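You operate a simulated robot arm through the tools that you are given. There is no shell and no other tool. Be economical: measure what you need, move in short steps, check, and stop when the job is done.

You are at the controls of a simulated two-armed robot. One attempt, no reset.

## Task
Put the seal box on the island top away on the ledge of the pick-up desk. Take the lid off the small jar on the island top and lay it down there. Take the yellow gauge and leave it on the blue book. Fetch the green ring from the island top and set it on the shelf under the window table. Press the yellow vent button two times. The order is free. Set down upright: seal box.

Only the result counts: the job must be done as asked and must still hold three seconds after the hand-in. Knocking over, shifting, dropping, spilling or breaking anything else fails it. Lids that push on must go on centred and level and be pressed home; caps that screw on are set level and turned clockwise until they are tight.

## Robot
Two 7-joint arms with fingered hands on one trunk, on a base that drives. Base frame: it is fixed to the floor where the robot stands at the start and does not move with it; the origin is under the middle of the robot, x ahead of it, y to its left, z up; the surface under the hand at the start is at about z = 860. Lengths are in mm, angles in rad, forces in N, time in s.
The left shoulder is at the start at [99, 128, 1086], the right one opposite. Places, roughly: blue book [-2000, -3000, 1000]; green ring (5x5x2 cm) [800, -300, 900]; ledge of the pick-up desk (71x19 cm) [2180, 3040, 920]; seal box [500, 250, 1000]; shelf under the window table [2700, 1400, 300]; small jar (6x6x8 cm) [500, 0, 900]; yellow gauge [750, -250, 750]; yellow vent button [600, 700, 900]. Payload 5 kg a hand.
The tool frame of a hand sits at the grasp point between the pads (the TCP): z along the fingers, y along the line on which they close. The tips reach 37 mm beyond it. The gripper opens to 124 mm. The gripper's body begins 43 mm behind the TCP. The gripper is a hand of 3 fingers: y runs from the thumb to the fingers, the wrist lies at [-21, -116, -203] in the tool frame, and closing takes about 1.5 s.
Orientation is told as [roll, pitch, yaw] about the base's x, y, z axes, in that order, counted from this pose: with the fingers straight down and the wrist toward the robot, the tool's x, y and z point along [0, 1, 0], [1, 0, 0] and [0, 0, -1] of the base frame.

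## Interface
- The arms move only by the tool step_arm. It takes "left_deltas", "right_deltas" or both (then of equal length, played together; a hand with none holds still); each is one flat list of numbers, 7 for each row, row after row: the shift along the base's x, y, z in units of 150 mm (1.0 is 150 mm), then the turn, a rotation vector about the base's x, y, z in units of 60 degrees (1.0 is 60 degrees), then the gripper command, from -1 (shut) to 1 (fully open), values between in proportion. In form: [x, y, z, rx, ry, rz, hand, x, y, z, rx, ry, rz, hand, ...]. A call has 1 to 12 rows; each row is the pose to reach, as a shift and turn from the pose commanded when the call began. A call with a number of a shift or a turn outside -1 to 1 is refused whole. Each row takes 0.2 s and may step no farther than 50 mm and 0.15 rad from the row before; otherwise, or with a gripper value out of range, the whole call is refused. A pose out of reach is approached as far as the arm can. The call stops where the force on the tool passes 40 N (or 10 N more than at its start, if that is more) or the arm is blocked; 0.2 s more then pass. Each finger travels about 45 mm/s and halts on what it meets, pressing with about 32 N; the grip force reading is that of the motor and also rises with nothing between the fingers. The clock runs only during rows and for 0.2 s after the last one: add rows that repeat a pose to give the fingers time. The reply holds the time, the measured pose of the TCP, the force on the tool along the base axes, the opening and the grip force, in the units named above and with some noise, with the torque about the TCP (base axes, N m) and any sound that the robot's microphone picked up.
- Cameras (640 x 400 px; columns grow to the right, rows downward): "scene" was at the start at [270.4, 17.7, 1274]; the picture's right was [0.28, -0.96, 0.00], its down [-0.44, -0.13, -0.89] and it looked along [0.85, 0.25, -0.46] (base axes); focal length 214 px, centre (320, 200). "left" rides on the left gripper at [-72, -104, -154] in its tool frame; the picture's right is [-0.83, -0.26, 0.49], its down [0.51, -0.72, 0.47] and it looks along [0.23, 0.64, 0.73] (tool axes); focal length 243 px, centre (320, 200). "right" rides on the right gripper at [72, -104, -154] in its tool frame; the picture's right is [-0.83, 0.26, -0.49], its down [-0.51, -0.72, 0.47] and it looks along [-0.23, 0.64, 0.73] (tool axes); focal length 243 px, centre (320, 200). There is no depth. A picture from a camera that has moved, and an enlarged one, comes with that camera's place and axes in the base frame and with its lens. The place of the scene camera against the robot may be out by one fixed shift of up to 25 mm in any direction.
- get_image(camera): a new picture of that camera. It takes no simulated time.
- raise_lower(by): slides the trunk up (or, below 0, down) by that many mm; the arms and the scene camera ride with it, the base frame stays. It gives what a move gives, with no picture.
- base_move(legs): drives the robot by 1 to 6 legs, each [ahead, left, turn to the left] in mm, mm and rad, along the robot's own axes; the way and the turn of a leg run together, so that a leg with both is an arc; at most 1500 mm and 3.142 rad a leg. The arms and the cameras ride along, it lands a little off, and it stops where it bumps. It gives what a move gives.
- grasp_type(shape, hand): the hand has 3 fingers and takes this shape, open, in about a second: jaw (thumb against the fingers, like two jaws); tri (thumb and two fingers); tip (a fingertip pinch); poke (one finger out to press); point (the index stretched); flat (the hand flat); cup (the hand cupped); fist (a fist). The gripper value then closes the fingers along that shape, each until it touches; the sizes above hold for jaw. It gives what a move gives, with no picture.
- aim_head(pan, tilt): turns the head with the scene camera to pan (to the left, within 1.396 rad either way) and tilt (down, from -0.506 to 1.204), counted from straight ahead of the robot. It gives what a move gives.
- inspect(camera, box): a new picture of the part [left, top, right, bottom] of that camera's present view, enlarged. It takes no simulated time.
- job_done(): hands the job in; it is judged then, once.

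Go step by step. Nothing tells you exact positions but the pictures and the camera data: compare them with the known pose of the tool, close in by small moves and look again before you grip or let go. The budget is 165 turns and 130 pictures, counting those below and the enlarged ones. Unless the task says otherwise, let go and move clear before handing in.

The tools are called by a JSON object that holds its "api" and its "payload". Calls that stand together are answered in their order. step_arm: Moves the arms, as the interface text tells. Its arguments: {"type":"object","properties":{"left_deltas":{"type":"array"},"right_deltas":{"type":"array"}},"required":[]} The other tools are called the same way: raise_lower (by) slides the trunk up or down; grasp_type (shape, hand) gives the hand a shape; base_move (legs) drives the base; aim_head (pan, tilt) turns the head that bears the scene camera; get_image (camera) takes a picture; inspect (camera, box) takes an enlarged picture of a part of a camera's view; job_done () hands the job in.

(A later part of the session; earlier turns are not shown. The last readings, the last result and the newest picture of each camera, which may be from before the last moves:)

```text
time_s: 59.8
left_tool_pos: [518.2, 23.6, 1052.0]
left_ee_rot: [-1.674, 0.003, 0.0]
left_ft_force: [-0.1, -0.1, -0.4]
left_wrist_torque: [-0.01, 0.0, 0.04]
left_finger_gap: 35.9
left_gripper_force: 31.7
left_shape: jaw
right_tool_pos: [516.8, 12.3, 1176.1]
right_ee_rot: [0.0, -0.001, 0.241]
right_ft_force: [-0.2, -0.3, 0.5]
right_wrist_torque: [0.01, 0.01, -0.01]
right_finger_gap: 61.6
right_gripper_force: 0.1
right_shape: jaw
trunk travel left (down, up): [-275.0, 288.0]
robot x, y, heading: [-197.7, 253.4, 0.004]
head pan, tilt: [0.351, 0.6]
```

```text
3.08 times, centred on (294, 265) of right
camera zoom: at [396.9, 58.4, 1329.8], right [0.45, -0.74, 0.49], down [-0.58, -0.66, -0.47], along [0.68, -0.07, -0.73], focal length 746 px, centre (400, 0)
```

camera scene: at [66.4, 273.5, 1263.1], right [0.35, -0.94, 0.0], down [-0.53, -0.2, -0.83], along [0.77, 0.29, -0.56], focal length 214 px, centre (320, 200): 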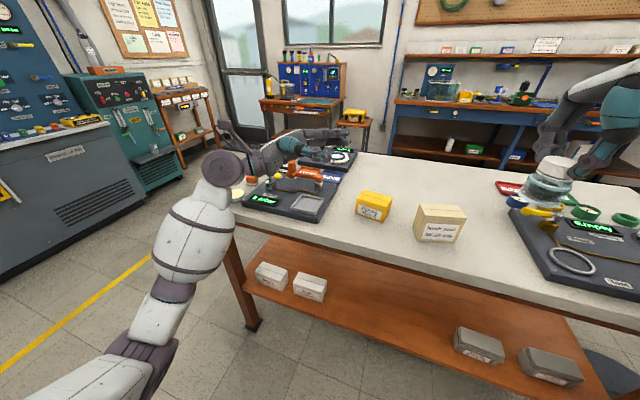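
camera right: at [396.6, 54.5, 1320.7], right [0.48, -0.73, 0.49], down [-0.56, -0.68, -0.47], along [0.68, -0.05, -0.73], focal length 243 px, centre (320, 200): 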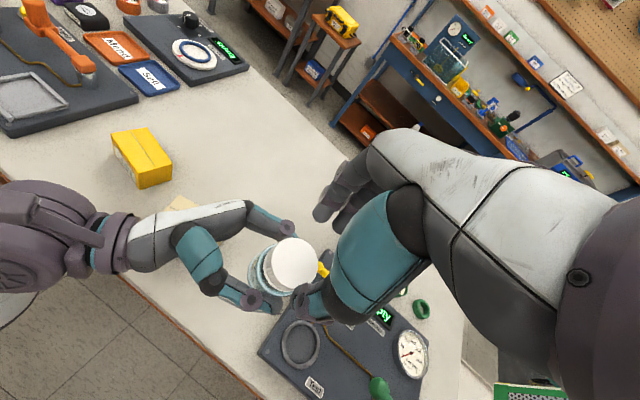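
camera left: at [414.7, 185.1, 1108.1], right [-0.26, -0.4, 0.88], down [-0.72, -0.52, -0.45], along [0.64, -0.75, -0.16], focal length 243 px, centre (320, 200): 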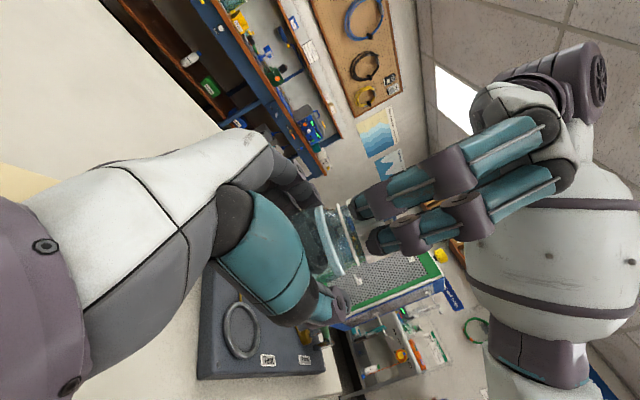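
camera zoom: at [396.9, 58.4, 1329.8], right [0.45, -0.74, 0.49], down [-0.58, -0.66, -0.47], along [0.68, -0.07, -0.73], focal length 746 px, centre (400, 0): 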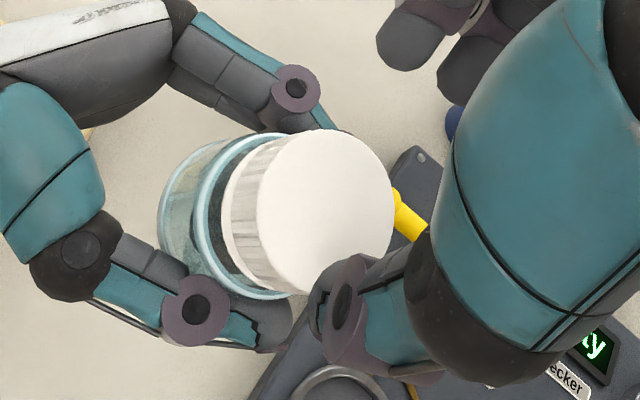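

The lid is at about x=508. I'll shift slightly, regrip and turn twice more with only a slight rise.

{"api": "step_arm", "payload": {"right_deltas": [-0.04, 0.01, -0.15, 0, 0, 0, 0.2, -0.04, 0.01, -0.28, 0, 0, 0, 0.2, -0.04, 0.01, -0.28, 0, 0, 0, -1, -0.04, 0.01, -0.28, 0, 0, 0, -1, -0.04, 0.01, -0.28, 0, 0, 0, -1, -0.04, 0.01, -0.28, 0, 0, 0.13, -1, -0.04, 0.01, -0.278, 0, 0, 0.27, -1, -0.04, 0.01, -0.276, 0, 0, 0.41, -1, -0.04, 0.01, -0.274, 0, 0, 0.55, -1, -0.04, 0.01, -0.272, 0, 0, 0.69, -1, -0.04, 0.01, -0.27, 0, 0, 0.83, -1, -0.04, 0.01, -0.268, 0, 0, 0.97, -1]}}

{"api": "step_arm", "payload": {"right_deltas": [0, 0, 0.002, 0, 0, 0.13, -1, 0, 0, 0.004, 0, 0, 0.27, -1, 0, 0, 0.006, 0, 0, 0.41, -1, 0, 0, 0.008, 0, 0, 0.55, -1, 0, 0, 0.01, 0, 0, 0.69, -1, 0, 0, 0.012, 0, 0, 0.83, -1, 0, 0, 0.014, 0, 0, 0.95, -1]}}

{"api": "inspect", "payload": {"camera": "left", "box": [275, 125, 475, 325]}}

```text
time_s: 62.4
left_tool_pos: [518.9, 24.5, 1051.6]
left_ee_rot: [-1.676, 0.003, 0.0]
left_ft_force: [-2.6, 1.0, -3.2]
left_wrist_torque: [-0.04, -0.06, 0.11]
left_finger_gap: 35.7
left_gripper_force: 31.7
left_shape: jaw
right_tool_pos: [511.5, 14.3, 1133.1]
right_ee_rot: [0.0, 0.0, 1.261]
right_ft_force: [2.1, -0.2, 2.0]
right_wrist_torque: [-0.02, -0.19, -0.12]
right_finger_gap: 43.0
right_gripper_force: 32.1
right_shape: jaw
trunk travel left (down, up): [-275.0, 288.0]
robot x, y, heading: [-203.9, 252.9, 0.002]
head pan, tilt: [0.351, 0.6]
```

```text
time_s: 64.0
left_tool_pos: [518.3, 22.9, 1051.2]
left_ee_rot: [-1.675, 0.002, -0.001]
left_ft_force: [-2.8, -4.0, -7.8]
left_wrist_torque: [0.03, -0.11, 0.45]
left_finger_gap: 32.0
left_gripper_force: 32.2
left_shape: jaw
right_tool_pos: [510.2, 15.7, 1138.4]
right_ee_rot: [0.001, 0.001, 2.255]
right_ft_force: [1.8, 4.9, 5.7]
right_wrist_torque: [0.4, -0.14, -0.45]
right_finger_gap: 38.0
right_gripper_force: 32.4
right_shape: jaw
trunk travel left (down, up): [-275.0, 288.0]
robot x, y, heading: [-199.3, 248.7, 0.001]
head pan, tilt: [0.351, 0.6]
```

```text
2.00 times, centred on (375, 225) of left
camera zoom: at [414.3, 185.3, 1108.1], right [-0.26, -0.4, 0.88], down [-0.72, -0.52, -0.45], along [0.64, -0.75, -0.16], focal length 485 px, centre (210, 150)
```

zoom: 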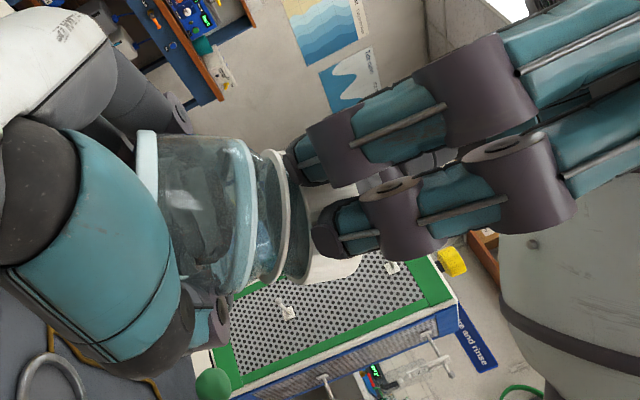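

The jar is being squeezed out of the left grip. I'll let it hang from the lid, re-centre the left hand deeper around it and grip again.

{"api": "step_arm", "payload": {"left_deltas": [0, 0, 0, 0, 0, 0, 0, 0, 0, 0, 0, 0, 0, 0.15, 0, 0, 0, 0, 0, 0, 0.15, 0, 0, 0, 0, 0, 0, 0.15, 0, 0, 0, 0, 0, 0, 0.15]}}

{"api": "inspect", "payload": {"camera": "left", "box": [275, 125, 475, 325]}}

{"api": "inspect", "payload": {"camera": "scene", "box": [480, 70, 640, 200]}}

```text
time_s: 65.2
left_tool_pos: [517.6, 22.7, 1052.6]
left_ee_rot: [-1.676, 0.002, 0.001]
left_ft_force: [0.1, 0.8, -0.2]
left_wrist_torque: [0.04, 0.0, 0.03]
left_finger_gap: 70.8
left_gripper_force: 0.1
left_shape: jaw
right_tool_pos: [510.6, 15.4, 1137.9]
right_ee_rot: [0.0, 0.0, 2.254]
right_ft_force: [-0.1, 0.1, -0.8]
right_wrist_torque: [-0.01, 0.0, -0.03]
right_finger_gap: 36.3
right_gripper_force: 31.6
right_shape: jaw
trunk travel left (down, up): [-275.0, 288.0]
robot x, y, heading: [-199.8, 249.2, 0.001]
head pan, tilt: [0.351, 0.6]
```

```text
2.00 times, centred on (375, 225) of left
camera zoom: at [414.5, 185.1, 1108.1], right [-0.26, -0.4, 0.88], down [-0.72, -0.52, -0.45], along [0.64, -0.75, -0.16], focal length 485 px, centre (210, 150)
```

zoom: 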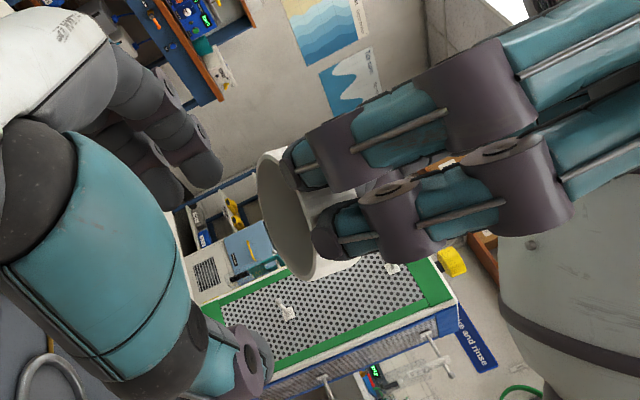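

```text
3.08 times, centred on (560, 135) of scene
camera zoom: at [66.3, 273.6, 1263.0], right [0.35, -0.94, 0.0], down [-0.53, -0.2, -0.83], along [0.77, 0.29, -0.56], focal length 660 px, centre (-418, 400)
```

zoom: 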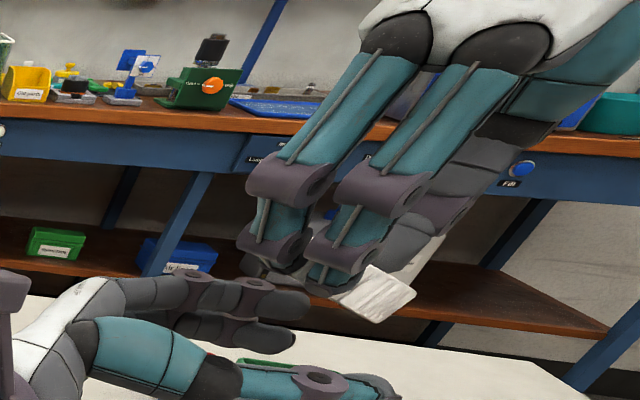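

The lid had already come free, and the jar dropped when the left hand opened. I need to see where the jar is now.

{"api": "get_image", "payload": {"camera": "scene"}}

{"api": "get_image", "payload": {"camera": "left"}}

{"api": "get_image", "payload": {"camera": "right"}}

```text
63 pictures are left
camera scene: at [66.3, 273.6, 1263.0], right [0.35, -0.94, 0.0], down [-0.53, -0.2, -0.83], along [0.77, 0.29, -0.56], focal length 214 px, centre (320, 200)
```

scene: 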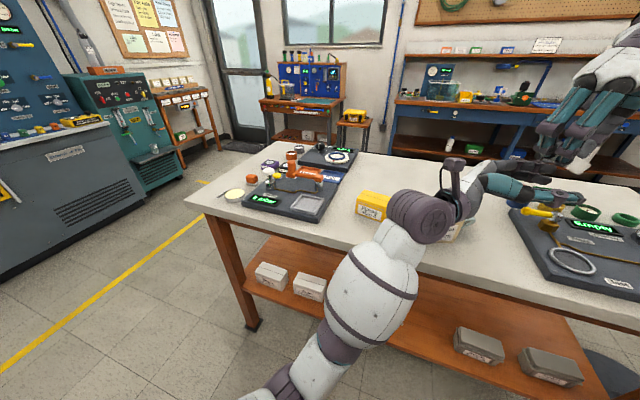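

```text
62 pictures are left
camera left: at [414.5, 185.1, 1108.1], right [-0.26, -0.4, 0.88], down [-0.72, -0.52, -0.45], along [0.64, -0.75, -0.16], focal length 243 px, centre (320, 200)
```

left: 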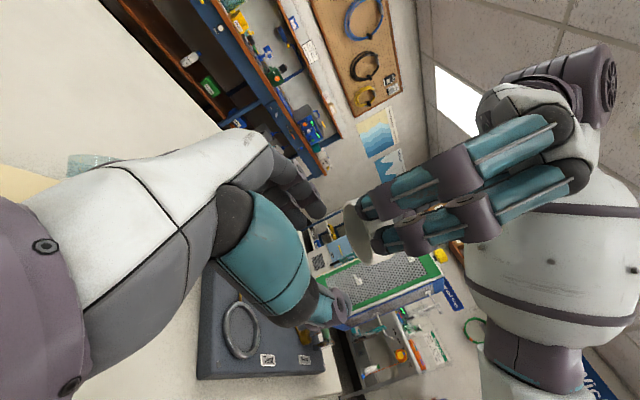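

```text
61 pictures are left
camera right: at [519.5, -111.2, 1291.6], right [0.48, 0.73, 0.49], down [0.85, -0.24, -0.47], along [-0.22, 0.64, -0.73], focal length 243 px, centre (320, 200)
```

right: 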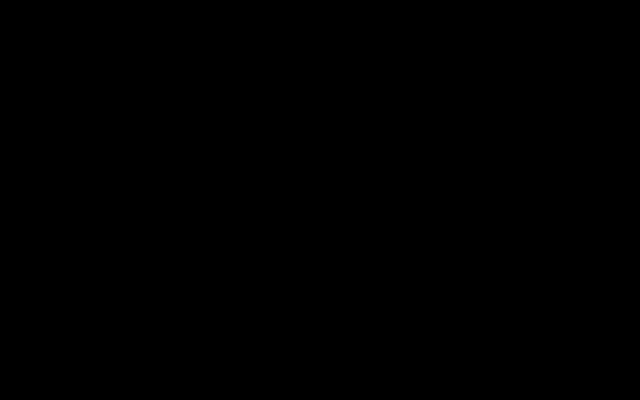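

The jar seems to lie near (660,113), behind the seal box. I'll withdraw the left hand for a clear view and unwind the right one, still holding the lid.

{"api": "step_arm", "payload": {"left_deltas": [0, 0.25, 0, 0, 0, 0, 0.15, 0, 0.5, 0.05, 0, 0, 0, 0.15, 0, 0.75, 0.15, 0, 0, 0, 0.15, 0, 1, 0.25, 0.12, 0, 0, 0.15, 0, 1, 0.4, 0.25, 0, 0, 0.15, 0, 1, 0.5, 0.38, 0, 0, 0.15, 0, 1, 0.6, 0.5, 0, 0, 0.15, 0, 1, 0.7, 0.62, 0, 0, 0.15], "right_deltas": [0, 0, 0.05, 0, 0, 0, -1, 0, 0, 0.1, 0, 0, -0.13, -1, 0, 0, 0.15, 0, 0, -0.26, -1, 0, 0, 0.2, 0, 0, -0.39, -1, 0, 0, 0.2, 0, 0, -0.52, -1, 0, 0, 0.2, 0, 0, -0.65, -1, 0, 0, 0.2, 0, 0, -0.78, -1, 0, 0, 0.2, 0, 0, -0.91, -1]}}

{"api": "step_arm", "payload": {"left_deltas": [-0.2, 0.25, 0, 0.14, 0, 0, 1, -0.3, 0.5, 0, 0.28, 0, 0, 1, -0.3, 0.75, 0, 0.42, 0, 0, 1, -0.3, 1, 0, 0.56, 0, 0, 1, -0.3, 1, 0, 0.7, 0, 0, 1, -0.3, 1, 0, 0.84, 0, 0, 1, -0.3, 1, 0, 0.98, 0, 0, 1]}}

{"api": "get_image", "payload": {"camera": "scene"}}

{"api": "get_image", "payload": {"camera": "right"}}

```text
time_s: 67.0
left_tool_pos: [516.5, 173.3, 1157.5]
left_ee_rot: [-1.024, 0.002, 0.002]
left_ft_force: [-0.3, -0.4, 0.8]
left_wrist_torque: [0.01, -0.02, 0.02]
left_finger_gap: 71.3
left_gripper_force: 0.1
left_shape: jaw
right_tool_pos: [508.9, 14.2, 1167.7]
right_ee_rot: [0.0, 0.0, 1.297]
right_ft_force: [0.0, 0.7, -0.1]
right_wrist_torque: [0.07, 0.0, 0.01]
right_finger_gap: 36.5
right_gripper_force: 32.1
right_shape: jaw
trunk travel left (down, up): [-275.0, 288.0]
robot x, y, heading: [-197.1, 248.8, -0.001]
head pan, tilt: [0.351, 0.6]
```

```text
time_s: 68.5
left_tool_pos: [472.0, 321.6, 1157.5]
left_ee_rot: [0.002, 0.0, 0.003]
left_ft_force: [0.1, 0.6, 0.1]
left_wrist_torque: [0.02, 0.01, -0.01]
left_finger_gap: 123.6
left_gripper_force: 0.0
left_shape: jaw
right_tool_pos: [508.9, 13.3, 1167.4]
right_ee_rot: [0.0, 0.0, 1.3]
right_ft_force: [0.7, -0.8, 0.0]
right_wrist_torque: [0.02, -0.02, 0.0]
right_finger_gap: 36.5
right_gripper_force: 31.8
right_shape: jaw
trunk travel left (down, up): [-275.0, 288.0]
robot x, y, heading: [-198.6, 248.1, -0.0]
head pan, tilt: [0.351, 0.6]
```

```text
60 pictures are left
camera scene: at [65.3, 272.7, 1263.3], right [0.35, -0.94, 0.0], down [-0.53, -0.19, -0.83], along [0.77, 0.29, -0.56], focal length 214 px, centre (320, 200)
```

scene: 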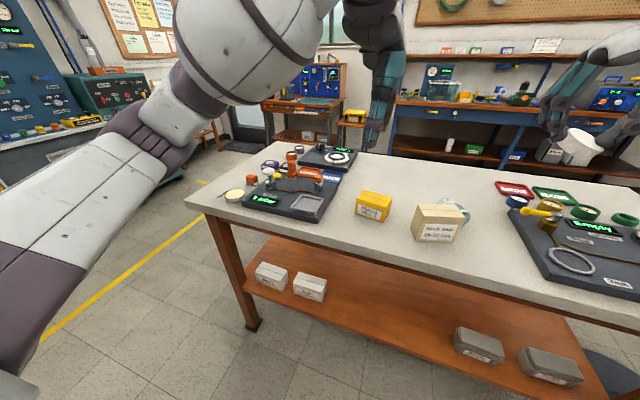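

```text
59 pictures are left
camera right: at [410.4, -66.8, 1321.2], right [0.87, 0.03, 0.49], down [0.3, -0.83, -0.47], along [0.4, 0.56, -0.73], focal length 243 px, centre (320, 200)
```

right: 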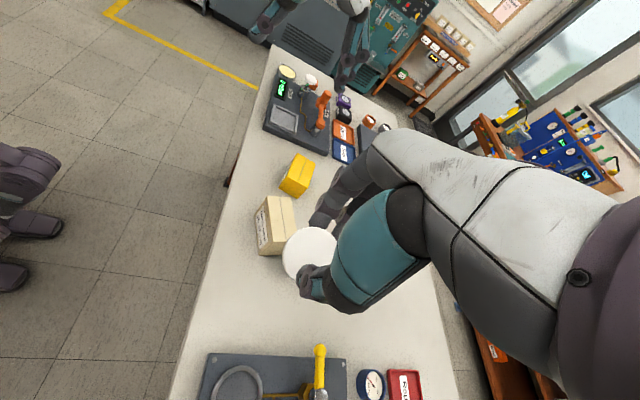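

The jar lies on its side behind the seal box. Inspecting it, and how the lid is held.

{"api": "inspect", "payload": {"camera": "scene", "box": [400, 185, 500, 255]}}

{"api": "inspect", "payload": {"camera": "scene", "box": [520, 80, 640, 190]}}

{"api": "get_image", "payload": {"camera": "left"}}

```text
5.71 times, centred on (450, 220) of scene
camera zoom: at [65.3, 272.7, 1263.3], right [0.35, -0.94, 0.0], down [-0.53, -0.19, -0.83], along [0.77, 0.29, -0.56], focal length 1226 px, centre (-423, 86)
```

zoom: 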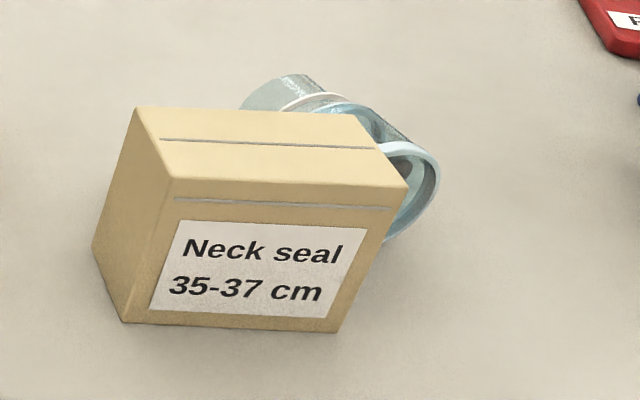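

```text
3.64 times, centred on (580, 135) of scene
camera zoom: at [65.3, 272.7, 1263.3], right [0.35, -0.94, 0.0], down [-0.53, -0.19, -0.83], along [0.77, 0.29, -0.56], focal length 780 px, centre (-626, 436)
```

zoom: 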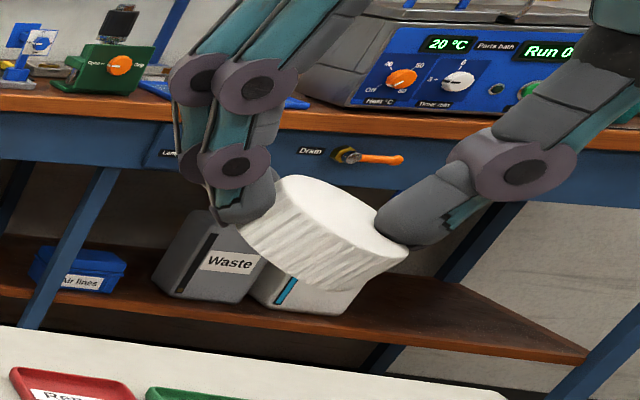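

```text
56 pictures are left
camera left: at [367.7, 249.4, 1310.4], right [-0.26, -0.83, -0.49], down [-0.72, 0.51, -0.47], along [0.64, 0.24, -0.73], focal length 243 px, centre (320, 200)
```

left: 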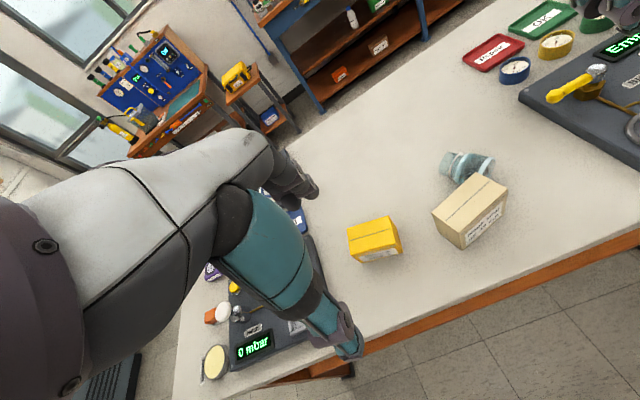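

The seal box still stands and the jar lies behind it along (607,76)-(676,103). First I'll lay the lid down in the free area near (715,10).

{"api": "step_arm", "payload": {"right_deltas": [0.2, 0, 0, 0, 0, -0.13, -1, 0.4, 0, 0, 0, 0, -0.26, -1, 0.6, 0, 0, 0, 0, -0.39, -1, 0.7, 0, -0.1, 0, 0, -0.52, -1, 0.7, 0, -0.25, 0, 0, -0.62, -1, 0.7, 0, -0.4, 0, 0, -0.62, -1]}}

{"api": "step_arm", "payload": {"right_deltas": [0.2, 0, -0.15, 0, 0, -0.13, -1, 0.4, 0, -0.3, 0, 0, -0.26, -1, 0.6, 0, -0.5, 0, 0, -0.39, -1, 0.67, 0, -0.7, 0, 0, -0.52, -1, 0.67, 0, -0.9, 0, 0, -0.62, -1, 0.67, 0, -0.97, 0, 0, -0.62, -1, 0.67, 0, -0.97, 0, 0, -0.62, -1]}}

{"api": "get_image", "payload": {"camera": "right"}}

{"api": "inspect", "payload": {"camera": "scene", "box": [400, 100, 600, 250]}}

```text
time_s: 70.0
left_tool_pos: [472.3, 322.6, 1156.9]
left_ee_rot: [0.0, -0.001, 0.002]
left_ft_force: [-0.3, 0.7, -0.6]
left_wrist_torque: [0.01, 0.02, -0.01]
left_finger_gap: 123.7
left_gripper_force: 0.1
left_shape: jaw
right_tool_pos: [615.2, 13.3, 1106.6]
right_ee_rot: [0.0, 0.001, 0.648]
right_ft_force: [-0.5, 0.9, -0.2]
right_wrist_torque: [0.01, 0.0, 0.02]
right_finger_gap: 36.7
right_gripper_force: 31.7
right_shape: jaw
trunk travel left (down, up): [-275.0, 288.0]
robot x, y, heading: [-202.6, 249.7, 0.003]
head pan, tilt: [0.351, 0.6]
```

```text
time_s: 71.5
left_tool_pos: [472.3, 322.6, 1156.4]
left_ee_rot: [0.0, 0.0, 0.003]
left_ft_force: [0.4, -0.3, -0.2]
left_wrist_torque: [0.02, 0.01, 0.01]
left_finger_gap: 123.7
left_gripper_force: 0.1
left_shape: jaw
right_tool_pos: [716.0, 14.0, 962.8]
right_ee_rot: [-0.001, -0.001, 0.001]
right_ft_force: [0.0, -1.2, -1.3]
right_wrist_torque: [0.03, 0.01, 0.01]
right_finger_gap: 36.6
right_gripper_force: 31.7
right_shape: jaw
trunk travel left (down, up): [-275.0, 288.0]
robot x, y, heading: [-203.1, 253.0, 0.007]
head pan, tilt: [0.351, 0.6]
```

```text
55 pictures are left
camera right: at [611.4, 86.9, 1116.6], right [0.26, -0.83, 0.49], down [-0.72, -0.51, -0.47], along [0.64, -0.23, -0.73], focal length 243 px, centre (320, 200)
```

right: 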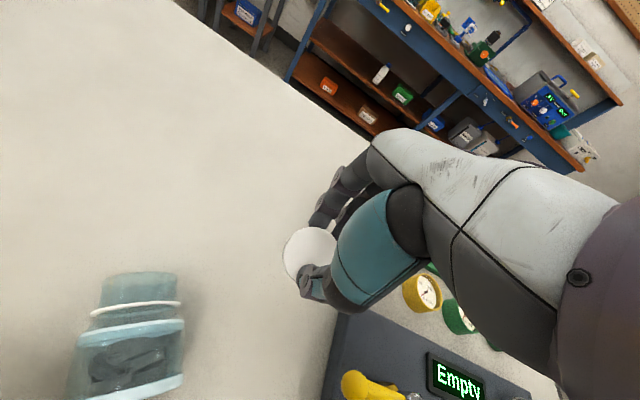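

```text
2.67 times, centred on (500, 175) of scene
camera zoom: at [66.2, 273.6, 1263.1], right [0.35, -0.94, 0.0], down [-0.53, -0.2, -0.83], along [0.77, 0.29, -0.56], focal length 572 px, centre (-160, 267)
```

zoom: 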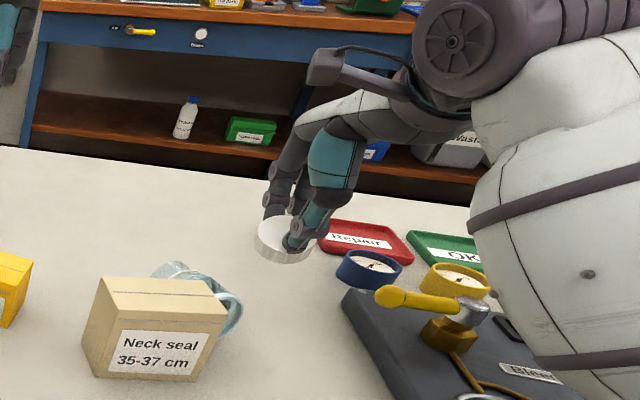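

Spot is clear. Lowering until the lid touches.

{"api": "step_arm", "payload": {"right_deltas": [0, 0, -0.1, 0, 0, 0, -1, 0, 0, -0.2, 0, 0, 0, -1, 0, 0, -0.27, 0, 0, 0, -1, 0, 0, -0.31, 0, 0, 0, -1, 0, 0, -0.34, 0, 0, 0, -1, 0, 0, -0.37, 0, 0, 0, -1, 0, 0, -0.39, 0, 0, 0, -1, 0, 0, -0.41, 0, 0, 0, -1]}}

```text
time_s: 73.1
left_tool_pos: [471.3, 322.0, 1157.6]
left_ee_rot: [-0.001, -0.001, 0.001]
left_ft_force: [0.9, 0.3, -0.7]
left_wrist_torque: [0.0, 0.05, 0.0]
left_finger_gap: 123.7
left_gripper_force: 0.0
left_shape: jaw
right_tool_pos: [715.5, 14.0, 914.4]
right_ee_rot: [0.004, -0.015, 0.001]
right_ft_force: [-8.3, 2.4, 22.0]
right_wrist_torque: [0.1, 0.94, -0.07]
right_finger_gap: 37.7
right_gripper_force: 32.2
right_shape: jaw
trunk travel left (down, up): [-275.0, 288.0]
robot x, y, heading: [-198.5, 249.8, 0.002]
head pan, tilt: [0.351, 0.6]
stopped in row 7 (right hand): the force on the tool passed its limit at 43 N (the readings are from after the stop); the commanded pose is now the measured one
```

Contact. Backing off slightly and opening.

{"api": "step_arm", "payload": {"right_deltas": [0, 0, 0.01, 0, 0, 0, -1, 0, 0, 0.01, 0, 0, 0, 0.3, 0, 0, 0.01, 0, 0, 0, 1, 0, 0, 0.01, 0, 0, 0, 1, 0, 0, 0.01, 0, 0, 0, 1, 0, 0, 0.01, 0, 0, 0, 1, 0, 0, 0.3, 0, 0, 0, 1, 0, 0, 0.6, 0, 0, 0, 1, 0, 0, 0.9, 0, 0, 0, 1]}}

{"api": "get_image", "payload": {"camera": "right"}}

```text
time_s: 75.1
left_tool_pos: [471.1, 323.2, 1156.0]
left_ee_rot: [0.0, 0.001, 0.003]
left_ft_force: [0.3, -0.5, 0.4]
left_wrist_torque: [0.03, 0.04, 0.01]
left_finger_gap: 123.7
left_gripper_force: 0.1
left_shape: jaw
right_tool_pos: [714.3, 14.8, 1045.7]
right_ee_rot: [0.002, -0.008, 0.0]
right_ft_force: [-1.1, -0.4, -0.1]
right_wrist_torque: [-0.01, -0.02, 0.01]
right_finger_gap: 123.8
right_gripper_force: 0.1
right_shape: jaw
trunk travel left (down, up): [-275.0, 288.0]
robot x, y, heading: [-195.8, 252.8, 0.001]
head pan, tilt: [0.351, 0.6]
```

```text
53 pictures are left
camera right: at [608.6, 86.9, 1199.4], right [0.26, -0.83, 0.49], down [-0.72, -0.51, -0.48], along [0.65, -0.23, -0.73], focal length 243 px, centre (320, 200)
```

right: 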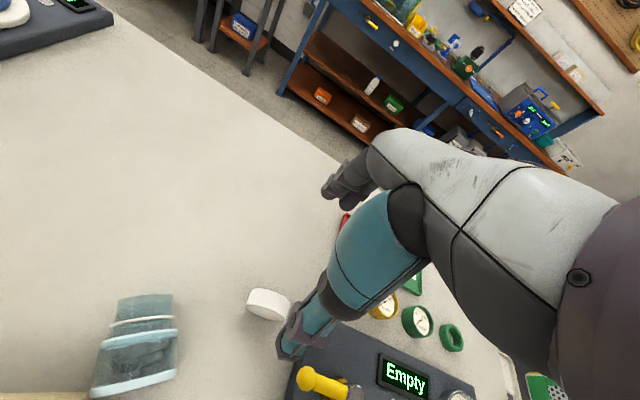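

The lid is lying on the island top. Now the fallen jar: enlarging it for its exact axis.

{"api": "inspect", "payload": {"camera": "right", "box": [60, 270, 320, 400]}}

```text
2.46 times, centred on (190, 335) of right
camera zoom: at [608.6, 86.9, 1199.4], right [0.26, -0.83, 0.49], down [-0.72, -0.51, -0.48], along [0.65, -0.23, -0.73], focal length 597 px, centre (640, -132)
```

zoom: 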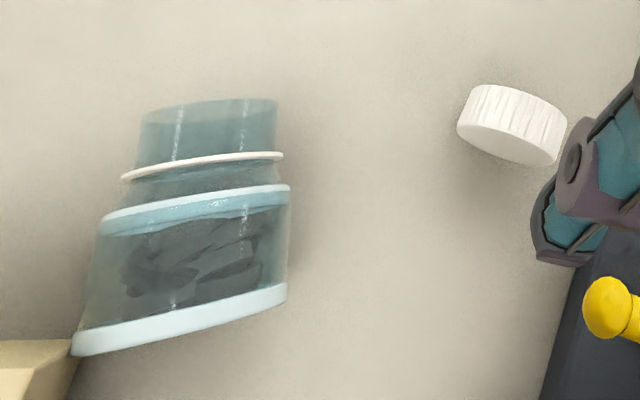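

The lid appears to be standing on its edge rather than flat. I'll back the right hand off for a clean view of lid and jar.

{"api": "step_arm", "payload": {"right_deltas": [-0.3, 0, 0.1, 0, 0, 0, 1, -0.6, 0, 0.2, 0, 0, 0, 1, -0.9, -0.15, 0.2, 0, 0, 0, 1, -1, -0.25, 0.2, 0, 0, 0, 1, -1, -0.25, 0.2, 0, 0, 0, 1]}}

{"api": "inspect", "payload": {"camera": "right", "box": [170, 80, 370, 280]}}

```text
refused: row 3 steps farther than a row can; nothing moved
```

```text
2.00 times, centred on (270, 180) of right
camera zoom: at [608.6, 86.9, 1199.4], right [0.26, -0.83, 0.49], down [-0.72, -0.51, -0.48], along [0.65, -0.23, -0.73], focal length 485 px, centre (420, 240)
```

zoom: 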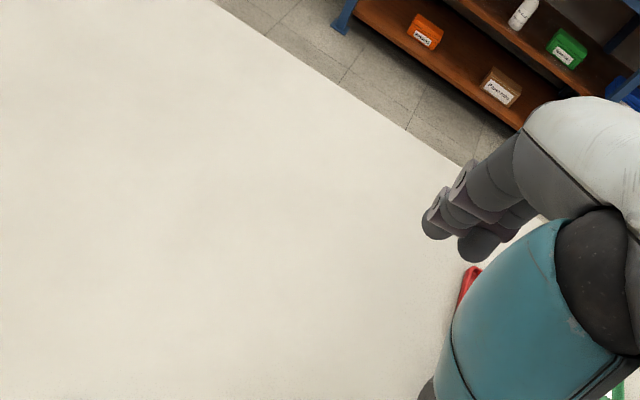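

The move was refused as too fast; repeating it with smaller rows.

{"api": "step_arm", "payload": {"right_deltas": [-0.25, 0, 0.1, 0, 0, 0, 1, -0.5, -0.05, 0.2, 0, 0, 0, 1, -0.75, -0.15, 0.2, 0, 0, 0, 1, -1, -0.25, 0.2, 0, 0, 0, 1, -1, -0.25, 0.2, 0, 0, 0, 1]}}

{"api": "get_image", "payload": {"camera": "right"}}

```text
time_s: 76.3
left_tool_pos: [473.9, 323.2, 1155.0]
left_ee_rot: [0.0, 0.002, 0.002]
left_ft_force: [-0.4, -0.1, 0.9]
left_wrist_torque: [-0.03, 0.02, -0.02]
left_finger_gap: 123.8
left_gripper_force: 0.0
left_shape: jaw
right_tool_pos: [565.6, -21.9, 1071.6]
right_ee_rot: [0.002, -0.007, 0.002]
right_ft_force: [0.1, 0.4, -1.1]
right_wrist_torque: [0.0, 0.04, 0.0]
right_finger_gap: 123.6
right_gripper_force: 0.0
right_shape: jaw
trunk travel left (down, up): [-275.0, 288.0]
robot x, y, heading: [-196.7, 250.5, 0.004]
head pan, tilt: [0.351, 0.6]
```

```text
50 pictures are left
camera right: at [460.1, 49.7, 1225.3], right [0.26, -0.83, 0.49], down [-0.72, -0.51, -0.48], along [0.65, -0.23, -0.73], focal length 243 px, centre (320, 200)
```

right: 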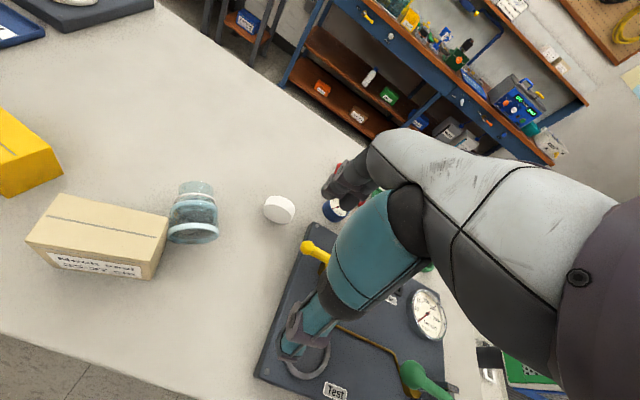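

{"api": "inspect", "payload": {"camera": "right", "box": [140, 160, 320, 280]}}

```text
3.33 times, centred on (230, 220) of right
camera zoom: at [460.1, 49.7, 1225.3], right [0.26, -0.83, 0.49], down [-0.72, -0.51, -0.48], along [0.65, -0.23, -0.73], focal length 809 px, centre (620, 133)
```

zoom: 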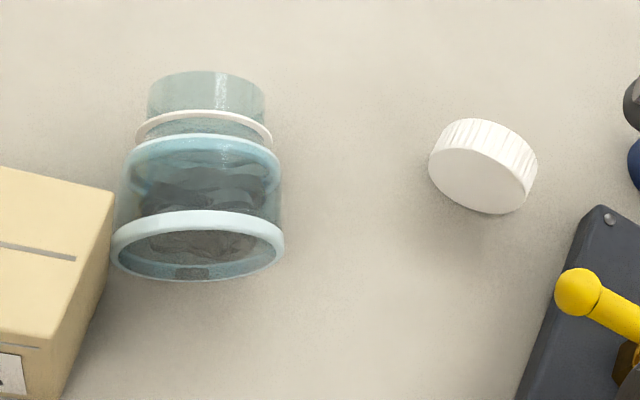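

The jar's axis runs from (592,92) to (653,127), and the lid stands on its edge near (697,4). I'll grip the jar near its shoulder with the right hand turned 120°.

{"api": "step_arm", "payload": {"right_deltas": [0, 0.1, 0, 0, 0, 0.13, 0.35, 0, 0.2, 0, 0, 0, 0.27, 0.35, 0.1, 0.35, 0, 0, 0, 0.41, 0.35, 0.2, 0.5, 0, 0, 0, 0.55, 0.35, 0.3, 0.65, 0, 0, 0, 0.69, 0.35, 0.4, 0.8, 0, 0, 0, 0.83, 0.35, 0.5, 0.9, 0, 0, 0, 0.97, 0.35]}}

{"api": "step_arm", "payload": {"right_deltas": [0, 0.02, 0, 0, 0, 0.14, 0.35, 0, 0.04, 0, 0, 0, 0.28, 0.35, 0, 0.047, -0.1, 0, 0, 0.42, 0.35, 0, 0.047, -0.2, 0, 0, 0.56, 0.35, 0, 0.047, -0.3, 0, 0, 0.7, 0.35, 0, 0.047, -0.4, 0, 0, 0.84, 0.35, 0, 0.047, -0.5, 0, 0, 0.98, 0.35, 0, 0.047, -0.5, 0, 0, 1, 0.35, 0, 0.047, -0.5, 0, 0, 1, 0.35]}}

{"api": "get_image", "payload": {"camera": "left"}}

{"api": "get_image", "payload": {"camera": "scene"}}

```text
time_s: 77.9
left_tool_pos: [473.4, 323.5, 1157.0]
left_ee_rot: [-0.001, 0.0, 0.003]
left_ft_force: [0.6, 0.1, -0.7]
left_wrist_torque: [0.0, 0.02, 0.0]
left_finger_gap: 123.6
left_gripper_force: 0.0
left_shape: jaw
right_tool_pos: [644.1, 113.5, 1076.2]
right_ee_rot: [0.002, -0.008, 1.019]
right_ft_force: [-0.5, 0.7, -0.9]
right_wrist_torque: [0.01, 0.04, 0.02]
right_finger_gap: 84.0
right_gripper_force: 0.1
right_shape: jaw
trunk travel left (down, up): [-275.0, 288.0]
robot x, y, heading: [-196.4, 253.1, 0.003]
head pan, tilt: [0.351, 0.6]
```

```text
time_s: 79.9
left_tool_pos: [472.7, 322.1, 1156.5]
left_ee_rot: [0.001, -0.001, 0.001]
left_ft_force: [0.5, 0.2, 0.6]
left_wrist_torque: [0.02, 0.0, 0.01]
left_finger_gap: 123.7
left_gripper_force: 0.0
left_shape: jaw
right_tool_pos: [641.7, 118.5, 1000.5]
right_ee_rot: [0.002, -0.008, 2.065]
right_ft_force: [-0.2, 0.0, 0.9]
right_wrist_torque: [0.0, -0.02, 0.02]
right_finger_gap: 84.1
right_gripper_force: 0.0
right_shape: jaw
trunk travel left (down, up): [-275.0, 288.0]
robot x, y, heading: [-197.8, 255.4, 0.002]
head pan, tilt: [0.351, 0.6]
```

```text
48 pictures are left
camera left: at [368.7, 250.4, 1310.0], right [-0.26, -0.83, -0.49], down [-0.72, 0.51, -0.47], along [0.64, 0.23, -0.73], focal length 243 px, centre (320, 200)
```

left: 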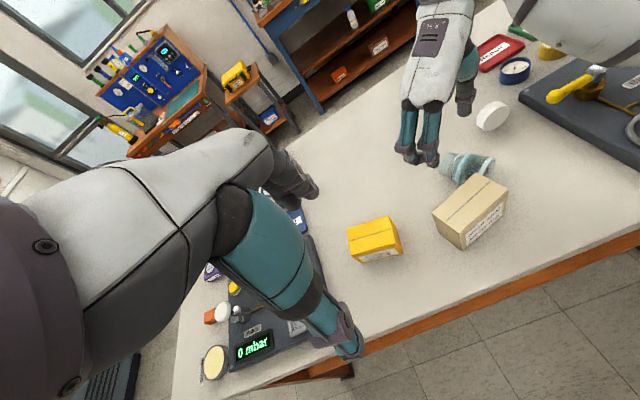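

```text
47 pictures are left
camera scene: at [66.3, 273.6, 1263.0], right [0.35, -0.94, 0.0], down [-0.53, -0.2, -0.83], along [0.77, 0.29, -0.56], focal length 214 px, centre (320, 200)
```

scene: 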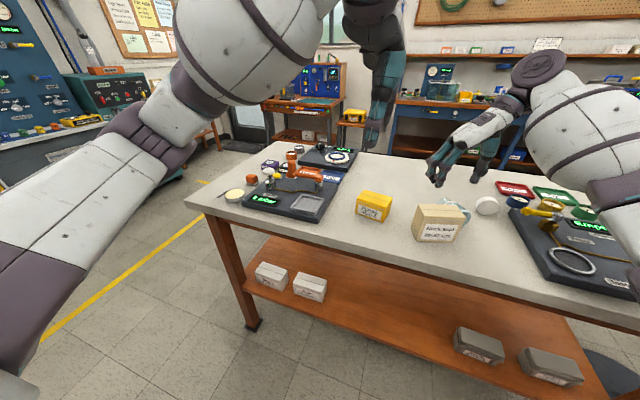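

Aligned above the jar. Descending and gripping.

{"api": "step_arm", "payload": {"right_deltas": [0, 0, -0.2, 0, 0, 0, 0.35, 0, 0, -0.4, 0, 0, 0, 0.35, 0, 0, -0.55, 0, 0, 0, 0.35, 0, 0, -0.64, 0, 0, 0, 0.35, 0, 0, -0.64, 0, 0, 0, 0, 0, 0, -0.64, 0, 0, 0, -0.5, 0, 0, -0.64, 0, 0, 0, -1, 0, 0, -0.64, 0, 0, 0, -1, 0, 0, -0.64, 0, 0, 0, -1]}}

{"api": "inspect", "payload": {"camera": "left", "box": [370, 60, 570, 260]}}

```text
time_s: 81.9
left_tool_pos: [472.1, 322.6, 1155.8]
left_ee_rot: [0.0, -0.001, 0.002]
left_ft_force: [0.1, 0.1, 0.0]
left_wrist_torque: [0.0, 0.02, -0.07]
left_finger_gap: 123.7
left_gripper_force: 0.0
left_shape: jaw
right_tool_pos: [639.6, 115.4, 902.5]
right_ee_rot: [0.002, -0.01, 2.065]
right_ft_force: [-0.7, -0.3, -1.0]
right_wrist_torque: [0.0, -0.05, -0.01]
right_finger_gap: 30.6
right_gripper_force: 31.9
right_shape: jaw
trunk travel left (down, up): [-275.0, 288.0]
robot x, y, heading: [-199.0, 254.1, 0.003]
head pan, tilt: [0.351, 0.6]
```

```text
2.00 times, centred on (470, 160) of left
camera zoom: at [368.8, 250.5, 1310.0], right [-0.26, -0.83, -0.49], down [-0.72, 0.51, -0.47], along [0.64, 0.23, -0.73], focal length 485 px, centre (20, 280)
```

zoom: 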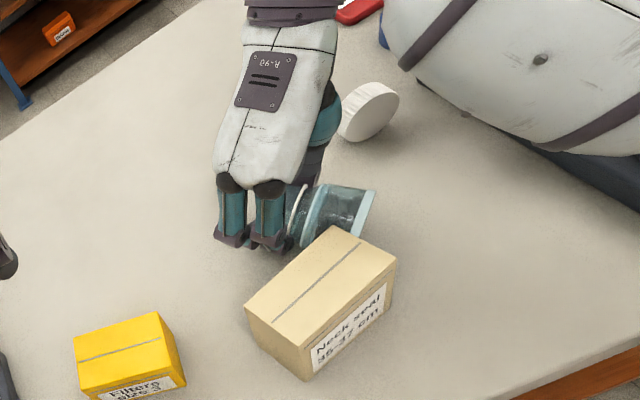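

The jar is gripped at its neck. Lifting it and rolling the hand to bring the jar upright in the air.

{"api": "step_arm", "payload": {"right_deltas": [0, 0, 0.2, 0, 0, 0, -1, 0, 0, 0.4, 0, 0, 0, -1, 0, 0, 0.6, 0, 0, 0, -1, 0, 0, 0.8, 0.07, -0.121, 0, -1, 0, 0, 1, 0.14, -0.243, 0, -1, -0.1, -0.05, 1, 0.21, -0.364, 0, -1, -0.2, -0.1, 1, 0.28, -0.485, 0, -1, -0.3, -0.15, 1, 0.35, -0.607, 0, -1, -0.4, -0.2, 1, 0.42, -0.728, 0, -1, -0.5, -0.25, 1, 0.49, -0.85, 0, -1]}}

{"api": "step_arm", "payload": {"right_deltas": [0, 0, 0, 0.065, -0.113, 0, -1, 0, 0, 0, 0.13, -0.225, 0, -1, 0, 0, 0, 0.135, -0.234, 0, -1]}}

{"api": "inspect", "payload": {"camera": "scene", "box": [380, 80, 600, 250]}}

```text
time_s: 84.1
left_tool_pos: [472.3, 321.7, 1158.4]
left_ee_rot: [0.001, 0.0, 0.002]
left_ft_force: [-0.1, -0.2, 0.3]
left_wrist_torque: [-0.02, -0.06, -0.01]
left_finger_gap: 123.5
left_gripper_force: 0.1
left_shape: jaw
right_tool_pos: [565.9, 78.5, 1051.3]
right_ee_rot: [-1.028, -0.03, 2.083]
right_ft_force: [0.2, -1.1, -1.6]
right_wrist_torque: [0.02, -0.03, 0.01]
right_finger_gap: 30.6
right_gripper_force: 31.7
right_shape: jaw
trunk travel left (down, up): [-275.0, 288.0]
robot x, y, heading: [-200.2, 248.7, -0.002]
head pan, tilt: [0.351, 0.6]
```

```text
time_s: 84.9
left_tool_pos: [472.2, 322.6, 1156.2]
left_ee_rot: [-0.002, -0.001, 0.003]
left_ft_force: [-0.5, 1.1, 0.3]
left_wrist_torque: [-0.01, 0.0, 0.02]
left_finger_gap: 123.9
left_gripper_force: 0.0
left_shape: jaw
right_tool_pos: [566.2, 80.8, 1052.8]
right_ee_rot: [-1.308, -0.029, 2.095]
right_ft_force: [0.4, 0.0, -0.5]
right_wrist_torque: [0.0, -0.02, 0.01]
right_finger_gap: 30.0
right_gripper_force: 31.8
right_shape: jaw
trunk travel left (down, up): [-275.0, 288.0]
robot x, y, heading: [-201.1, 250.9, 0.001]
head pan, tilt: [0.351, 0.6]
```

```text
2.35 times, centred on (490, 165) of scene
camera zoom: at [66.4, 273.8, 1263.0], right [0.35, -0.94, 0.0], down [-0.53, -0.2, -0.82], along [0.77, 0.29, -0.57], focal length 505 px, centre (-80, 282)
```

zoom: 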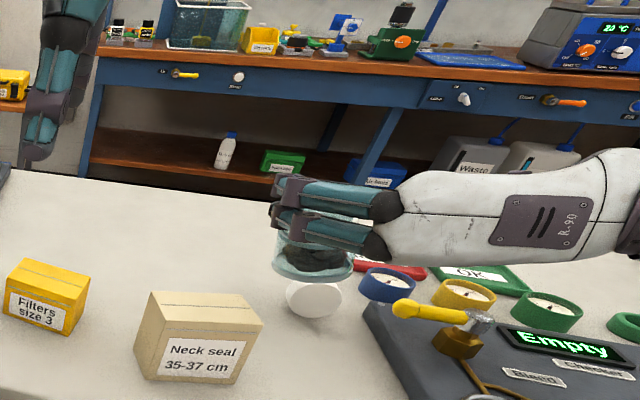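

The jar hangs nearly level. Now I'll turn the hand to point along +x and move over the jar's original place.

{"api": "step_arm", "payload": {"right_deltas": [-0.06, -0.08, 0, 0, 0, -0.12, -1, -0.12, -0.16, 0, 0, 0, -0.24, -1, -0.2, -0.25, 0, 0, 0, -0.36, -1, -0.3, -0.34, 0, 0, 0, -0.48, -1, -0.36, -0.42, 0, 0, 0, -0.5, -1, -0.36, -0.42, -0.2, 0, 0, -0.5, -1, -0.36, -0.42, -0.4, 0, 0, -0.5, -1, -0.36, -0.42, -0.55, 0, 0, -0.5, -1, -0.36, -0.42, -0.55, 0, 0, -0.5, -1]}}

{"api": "get_image", "payload": {"camera": "scene"}}

{"api": "get_image", "payload": {"camera": "left"}}

```text
time_s: 86.9
left_tool_pos: [471.4, 322.2, 1155.2]
left_ee_rot: [-0.001, 0.0, 0.002]
left_ft_force: [-0.3, -1.0, 0.6]
left_wrist_torque: [-0.03, 0.0, 0.01]
left_finger_gap: 123.5
left_gripper_force: 0.1
left_shape: jaw
right_tool_pos: [511.1, 19.1, 970.7]
right_ee_rot: [-1.307, -0.032, 1.571]
right_ft_force: [-0.1, 0.1, -1.0]
right_wrist_torque: [-0.02, -0.01, 0.0]
right_finger_gap: 30.1
right_gripper_force: 31.8
right_shape: jaw
trunk travel left (down, up): [-275.0, 288.0]
robot x, y, heading: [-198.6, 249.8, 0.002]
head pan, tilt: [0.351, 0.6]
```

```text
44 pictures are left
camera scene: at [66.5, 273.8, 1263.0], right [0.35, -0.94, 0.0], down [-0.53, -0.2, -0.82], along [0.77, 0.29, -0.57], focal length 214 px, centre (320, 200)
```

scene: 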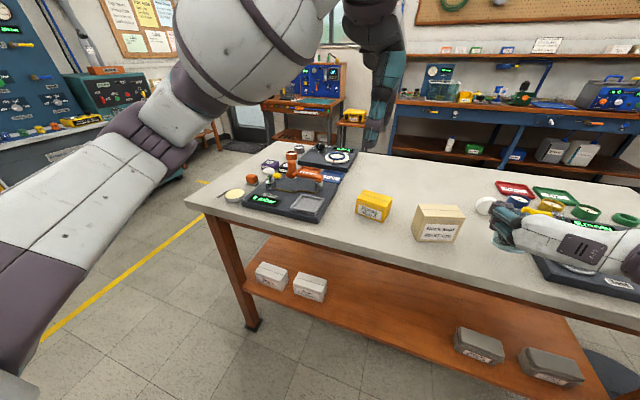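

```text
43 pictures are left
camera left: at [368.9, 250.6, 1310.0], right [-0.26, -0.83, -0.49], down [-0.72, 0.51, -0.47], along [0.64, 0.23, -0.73], focal length 243 px, centre (320, 200)
```

left: 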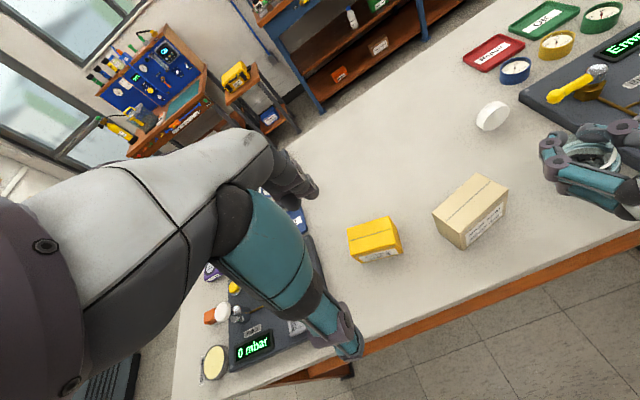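

The jar hangs upright over its spot. Lowering gently until contact.

{"api": "step_arm", "payload": {"right_deltas": [0, 0, -0.1, 0, 0, 0, -1, 0, 0, -0.18, 0, 0, 0, -1, 0, 0, -0.22, 0, 0, 0, -1, 0, 0, -0.25, 0, 0, 0, -1, 0, 0, -0.27, 0, 0, 0, -1, 0, 0, -0.29, 0, 0, 0, -1]}}

{"api": "inspect", "payload": {"camera": "scene", "box": [460, 180, 620, 300]}}

```text
time_s: 88.3
left_tool_pos: [472.5, 322.1, 1156.8]
left_ee_rot: [0.0, 0.0, 0.003]
left_ft_force: [0.6, -0.2, -0.5]
left_wrist_torque: [-0.02, 0.02, -0.02]
left_finger_gap: 123.8
left_gripper_force: 0.1
left_shape: jaw
right_tool_pos: [513.1, 18.1, 928.1]
right_ee_rot: [-1.311, -0.032, 1.571]
right_ft_force: [1.8, 0.1, 4.1]
right_wrist_torque: [0.08, -0.13, 0.01]
right_finger_gap: 30.1
right_gripper_force: 32.0
right_shape: jaw
trunk travel left (down, up): [-275.0, 288.0]
robot x, y, heading: [-198.6, 249.9, 0.005]
head pan, tilt: [0.351, 0.6]
```

```text
3.33 times, centred on (540, 240) of scene
camera zoom: at [65.7, 273.8, 1263.3], right [0.35, -0.94, 0.0], down [-0.53, -0.2, -0.83], along [0.77, 0.29, -0.56], focal length 715 px, centre (-413, 67)
```

zoom: 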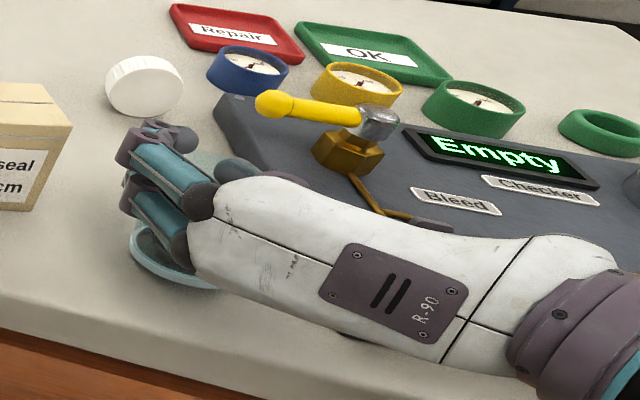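

The base touches with light force. Opening gently, then withdrawing straight back along the finger direction.

{"api": "step_arm", "payload": {"right_deltas": [0, 0, 0, 0, 0, 0, -0.4, 0, 0, 0, 0, 0, 0, -0.2, 0, 0, 0, 0, 0, 0, 0, 0, 0, 0, 0, 0, 0, 0.2, 0, 0, 0, 0, 0, 0, 0.2, 0, 0, 0, 0, 0, 0, 0.2]}}

{"api": "step_arm", "payload": {"right_deltas": [-0.15, 0, 0.04, 0, 0, 0, 0.2, -0.3, 0, 0.08, 0, 0, 0, 0.2, -0.45, 0, 0.12, 0, 0, 0, 0.2, -0.65, 0, 0.18, 0, 0, 0, 0.2, -0.85, 0, 0.25, 0, 0, 0, 0.2, -0.85, 0, 0.5, 0, 0, 0, 0.2, -0.85, 0, 0.8, 0, 0, 0, 0.2, -0.85, 0, 1, 0, 0, 0, 0.2]}}

{"api": "inspect", "payload": {"camera": "scene", "box": [400, 160, 640, 340]}}

```text
time_s: 89.7
left_tool_pos: [473.1, 323.3, 1156.8]
left_ee_rot: [-0.001, 0.001, 0.002]
left_ft_force: [0.5, -0.4, -0.2]
left_wrist_torque: [0.01, 0.01, -0.01]
left_finger_gap: 123.7
left_gripper_force: 0.1
left_shape: jaw
right_tool_pos: [512.9, 18.9, 927.0]
right_ee_rot: [-1.308, -0.032, 1.57]
right_ft_force: [-0.2, -0.7, -0.6]
right_wrist_torque: [-0.02, 0.03, 0.0]
right_finger_gap: 73.8
right_gripper_force: 0.1
right_shape: jaw
trunk travel left (down, up): [-275.0, 288.0]
robot x, y, heading: [-197.7, 248.6, 0.005]
head pan, tilt: [0.351, 0.6]
```

```text
time_s: 91.5
left_tool_pos: [471.5, 322.6, 1157.9]
left_ee_rot: [-0.001, 0.0, 0.002]
left_ft_force: [-0.5, 0.2, -0.9]
left_wrist_torque: [-0.02, -0.01, -0.03]
left_finger_gap: 123.7
left_gripper_force: 0.0
left_shape: jaw
right_tool_pos: [406.0, 9.9, 1084.5]
right_ee_rot: [-1.307, -0.03, 1.571]
right_ft_force: [-0.8, 0.1, 0.6]
right_wrist_torque: [-0.01, 0.0, 0.01]
right_finger_gap: 74.2
right_gripper_force: 0.0
right_shape: jaw
right hand out of reach, approached as far as the arm can: row 5, 6, 7, 8
trunk travel left (down, up): [-275.0, 288.0]
robot x, y, heading: [-201.0, 252.0, 0.001]
head pan, tilt: [0.351, 0.6]
```

```text
2.22 times, centred on (520, 250) of scene
camera zoom: at [66.0, 273.6, 1263.1], right [0.35, -0.94, 0.0], down [-0.53, -0.2, -0.83], along [0.77, 0.29, -0.56], focal length 477 px, centre (-124, 89)
```

zoom: 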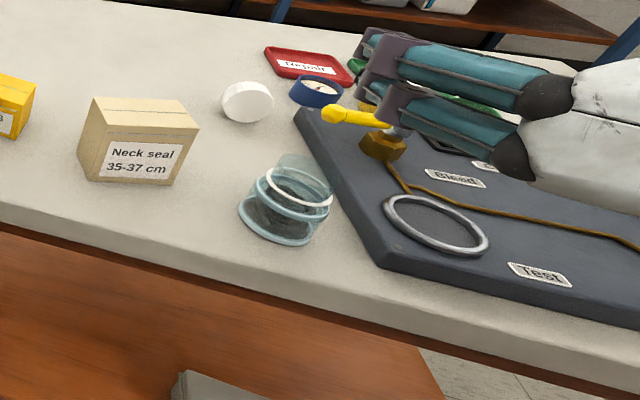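

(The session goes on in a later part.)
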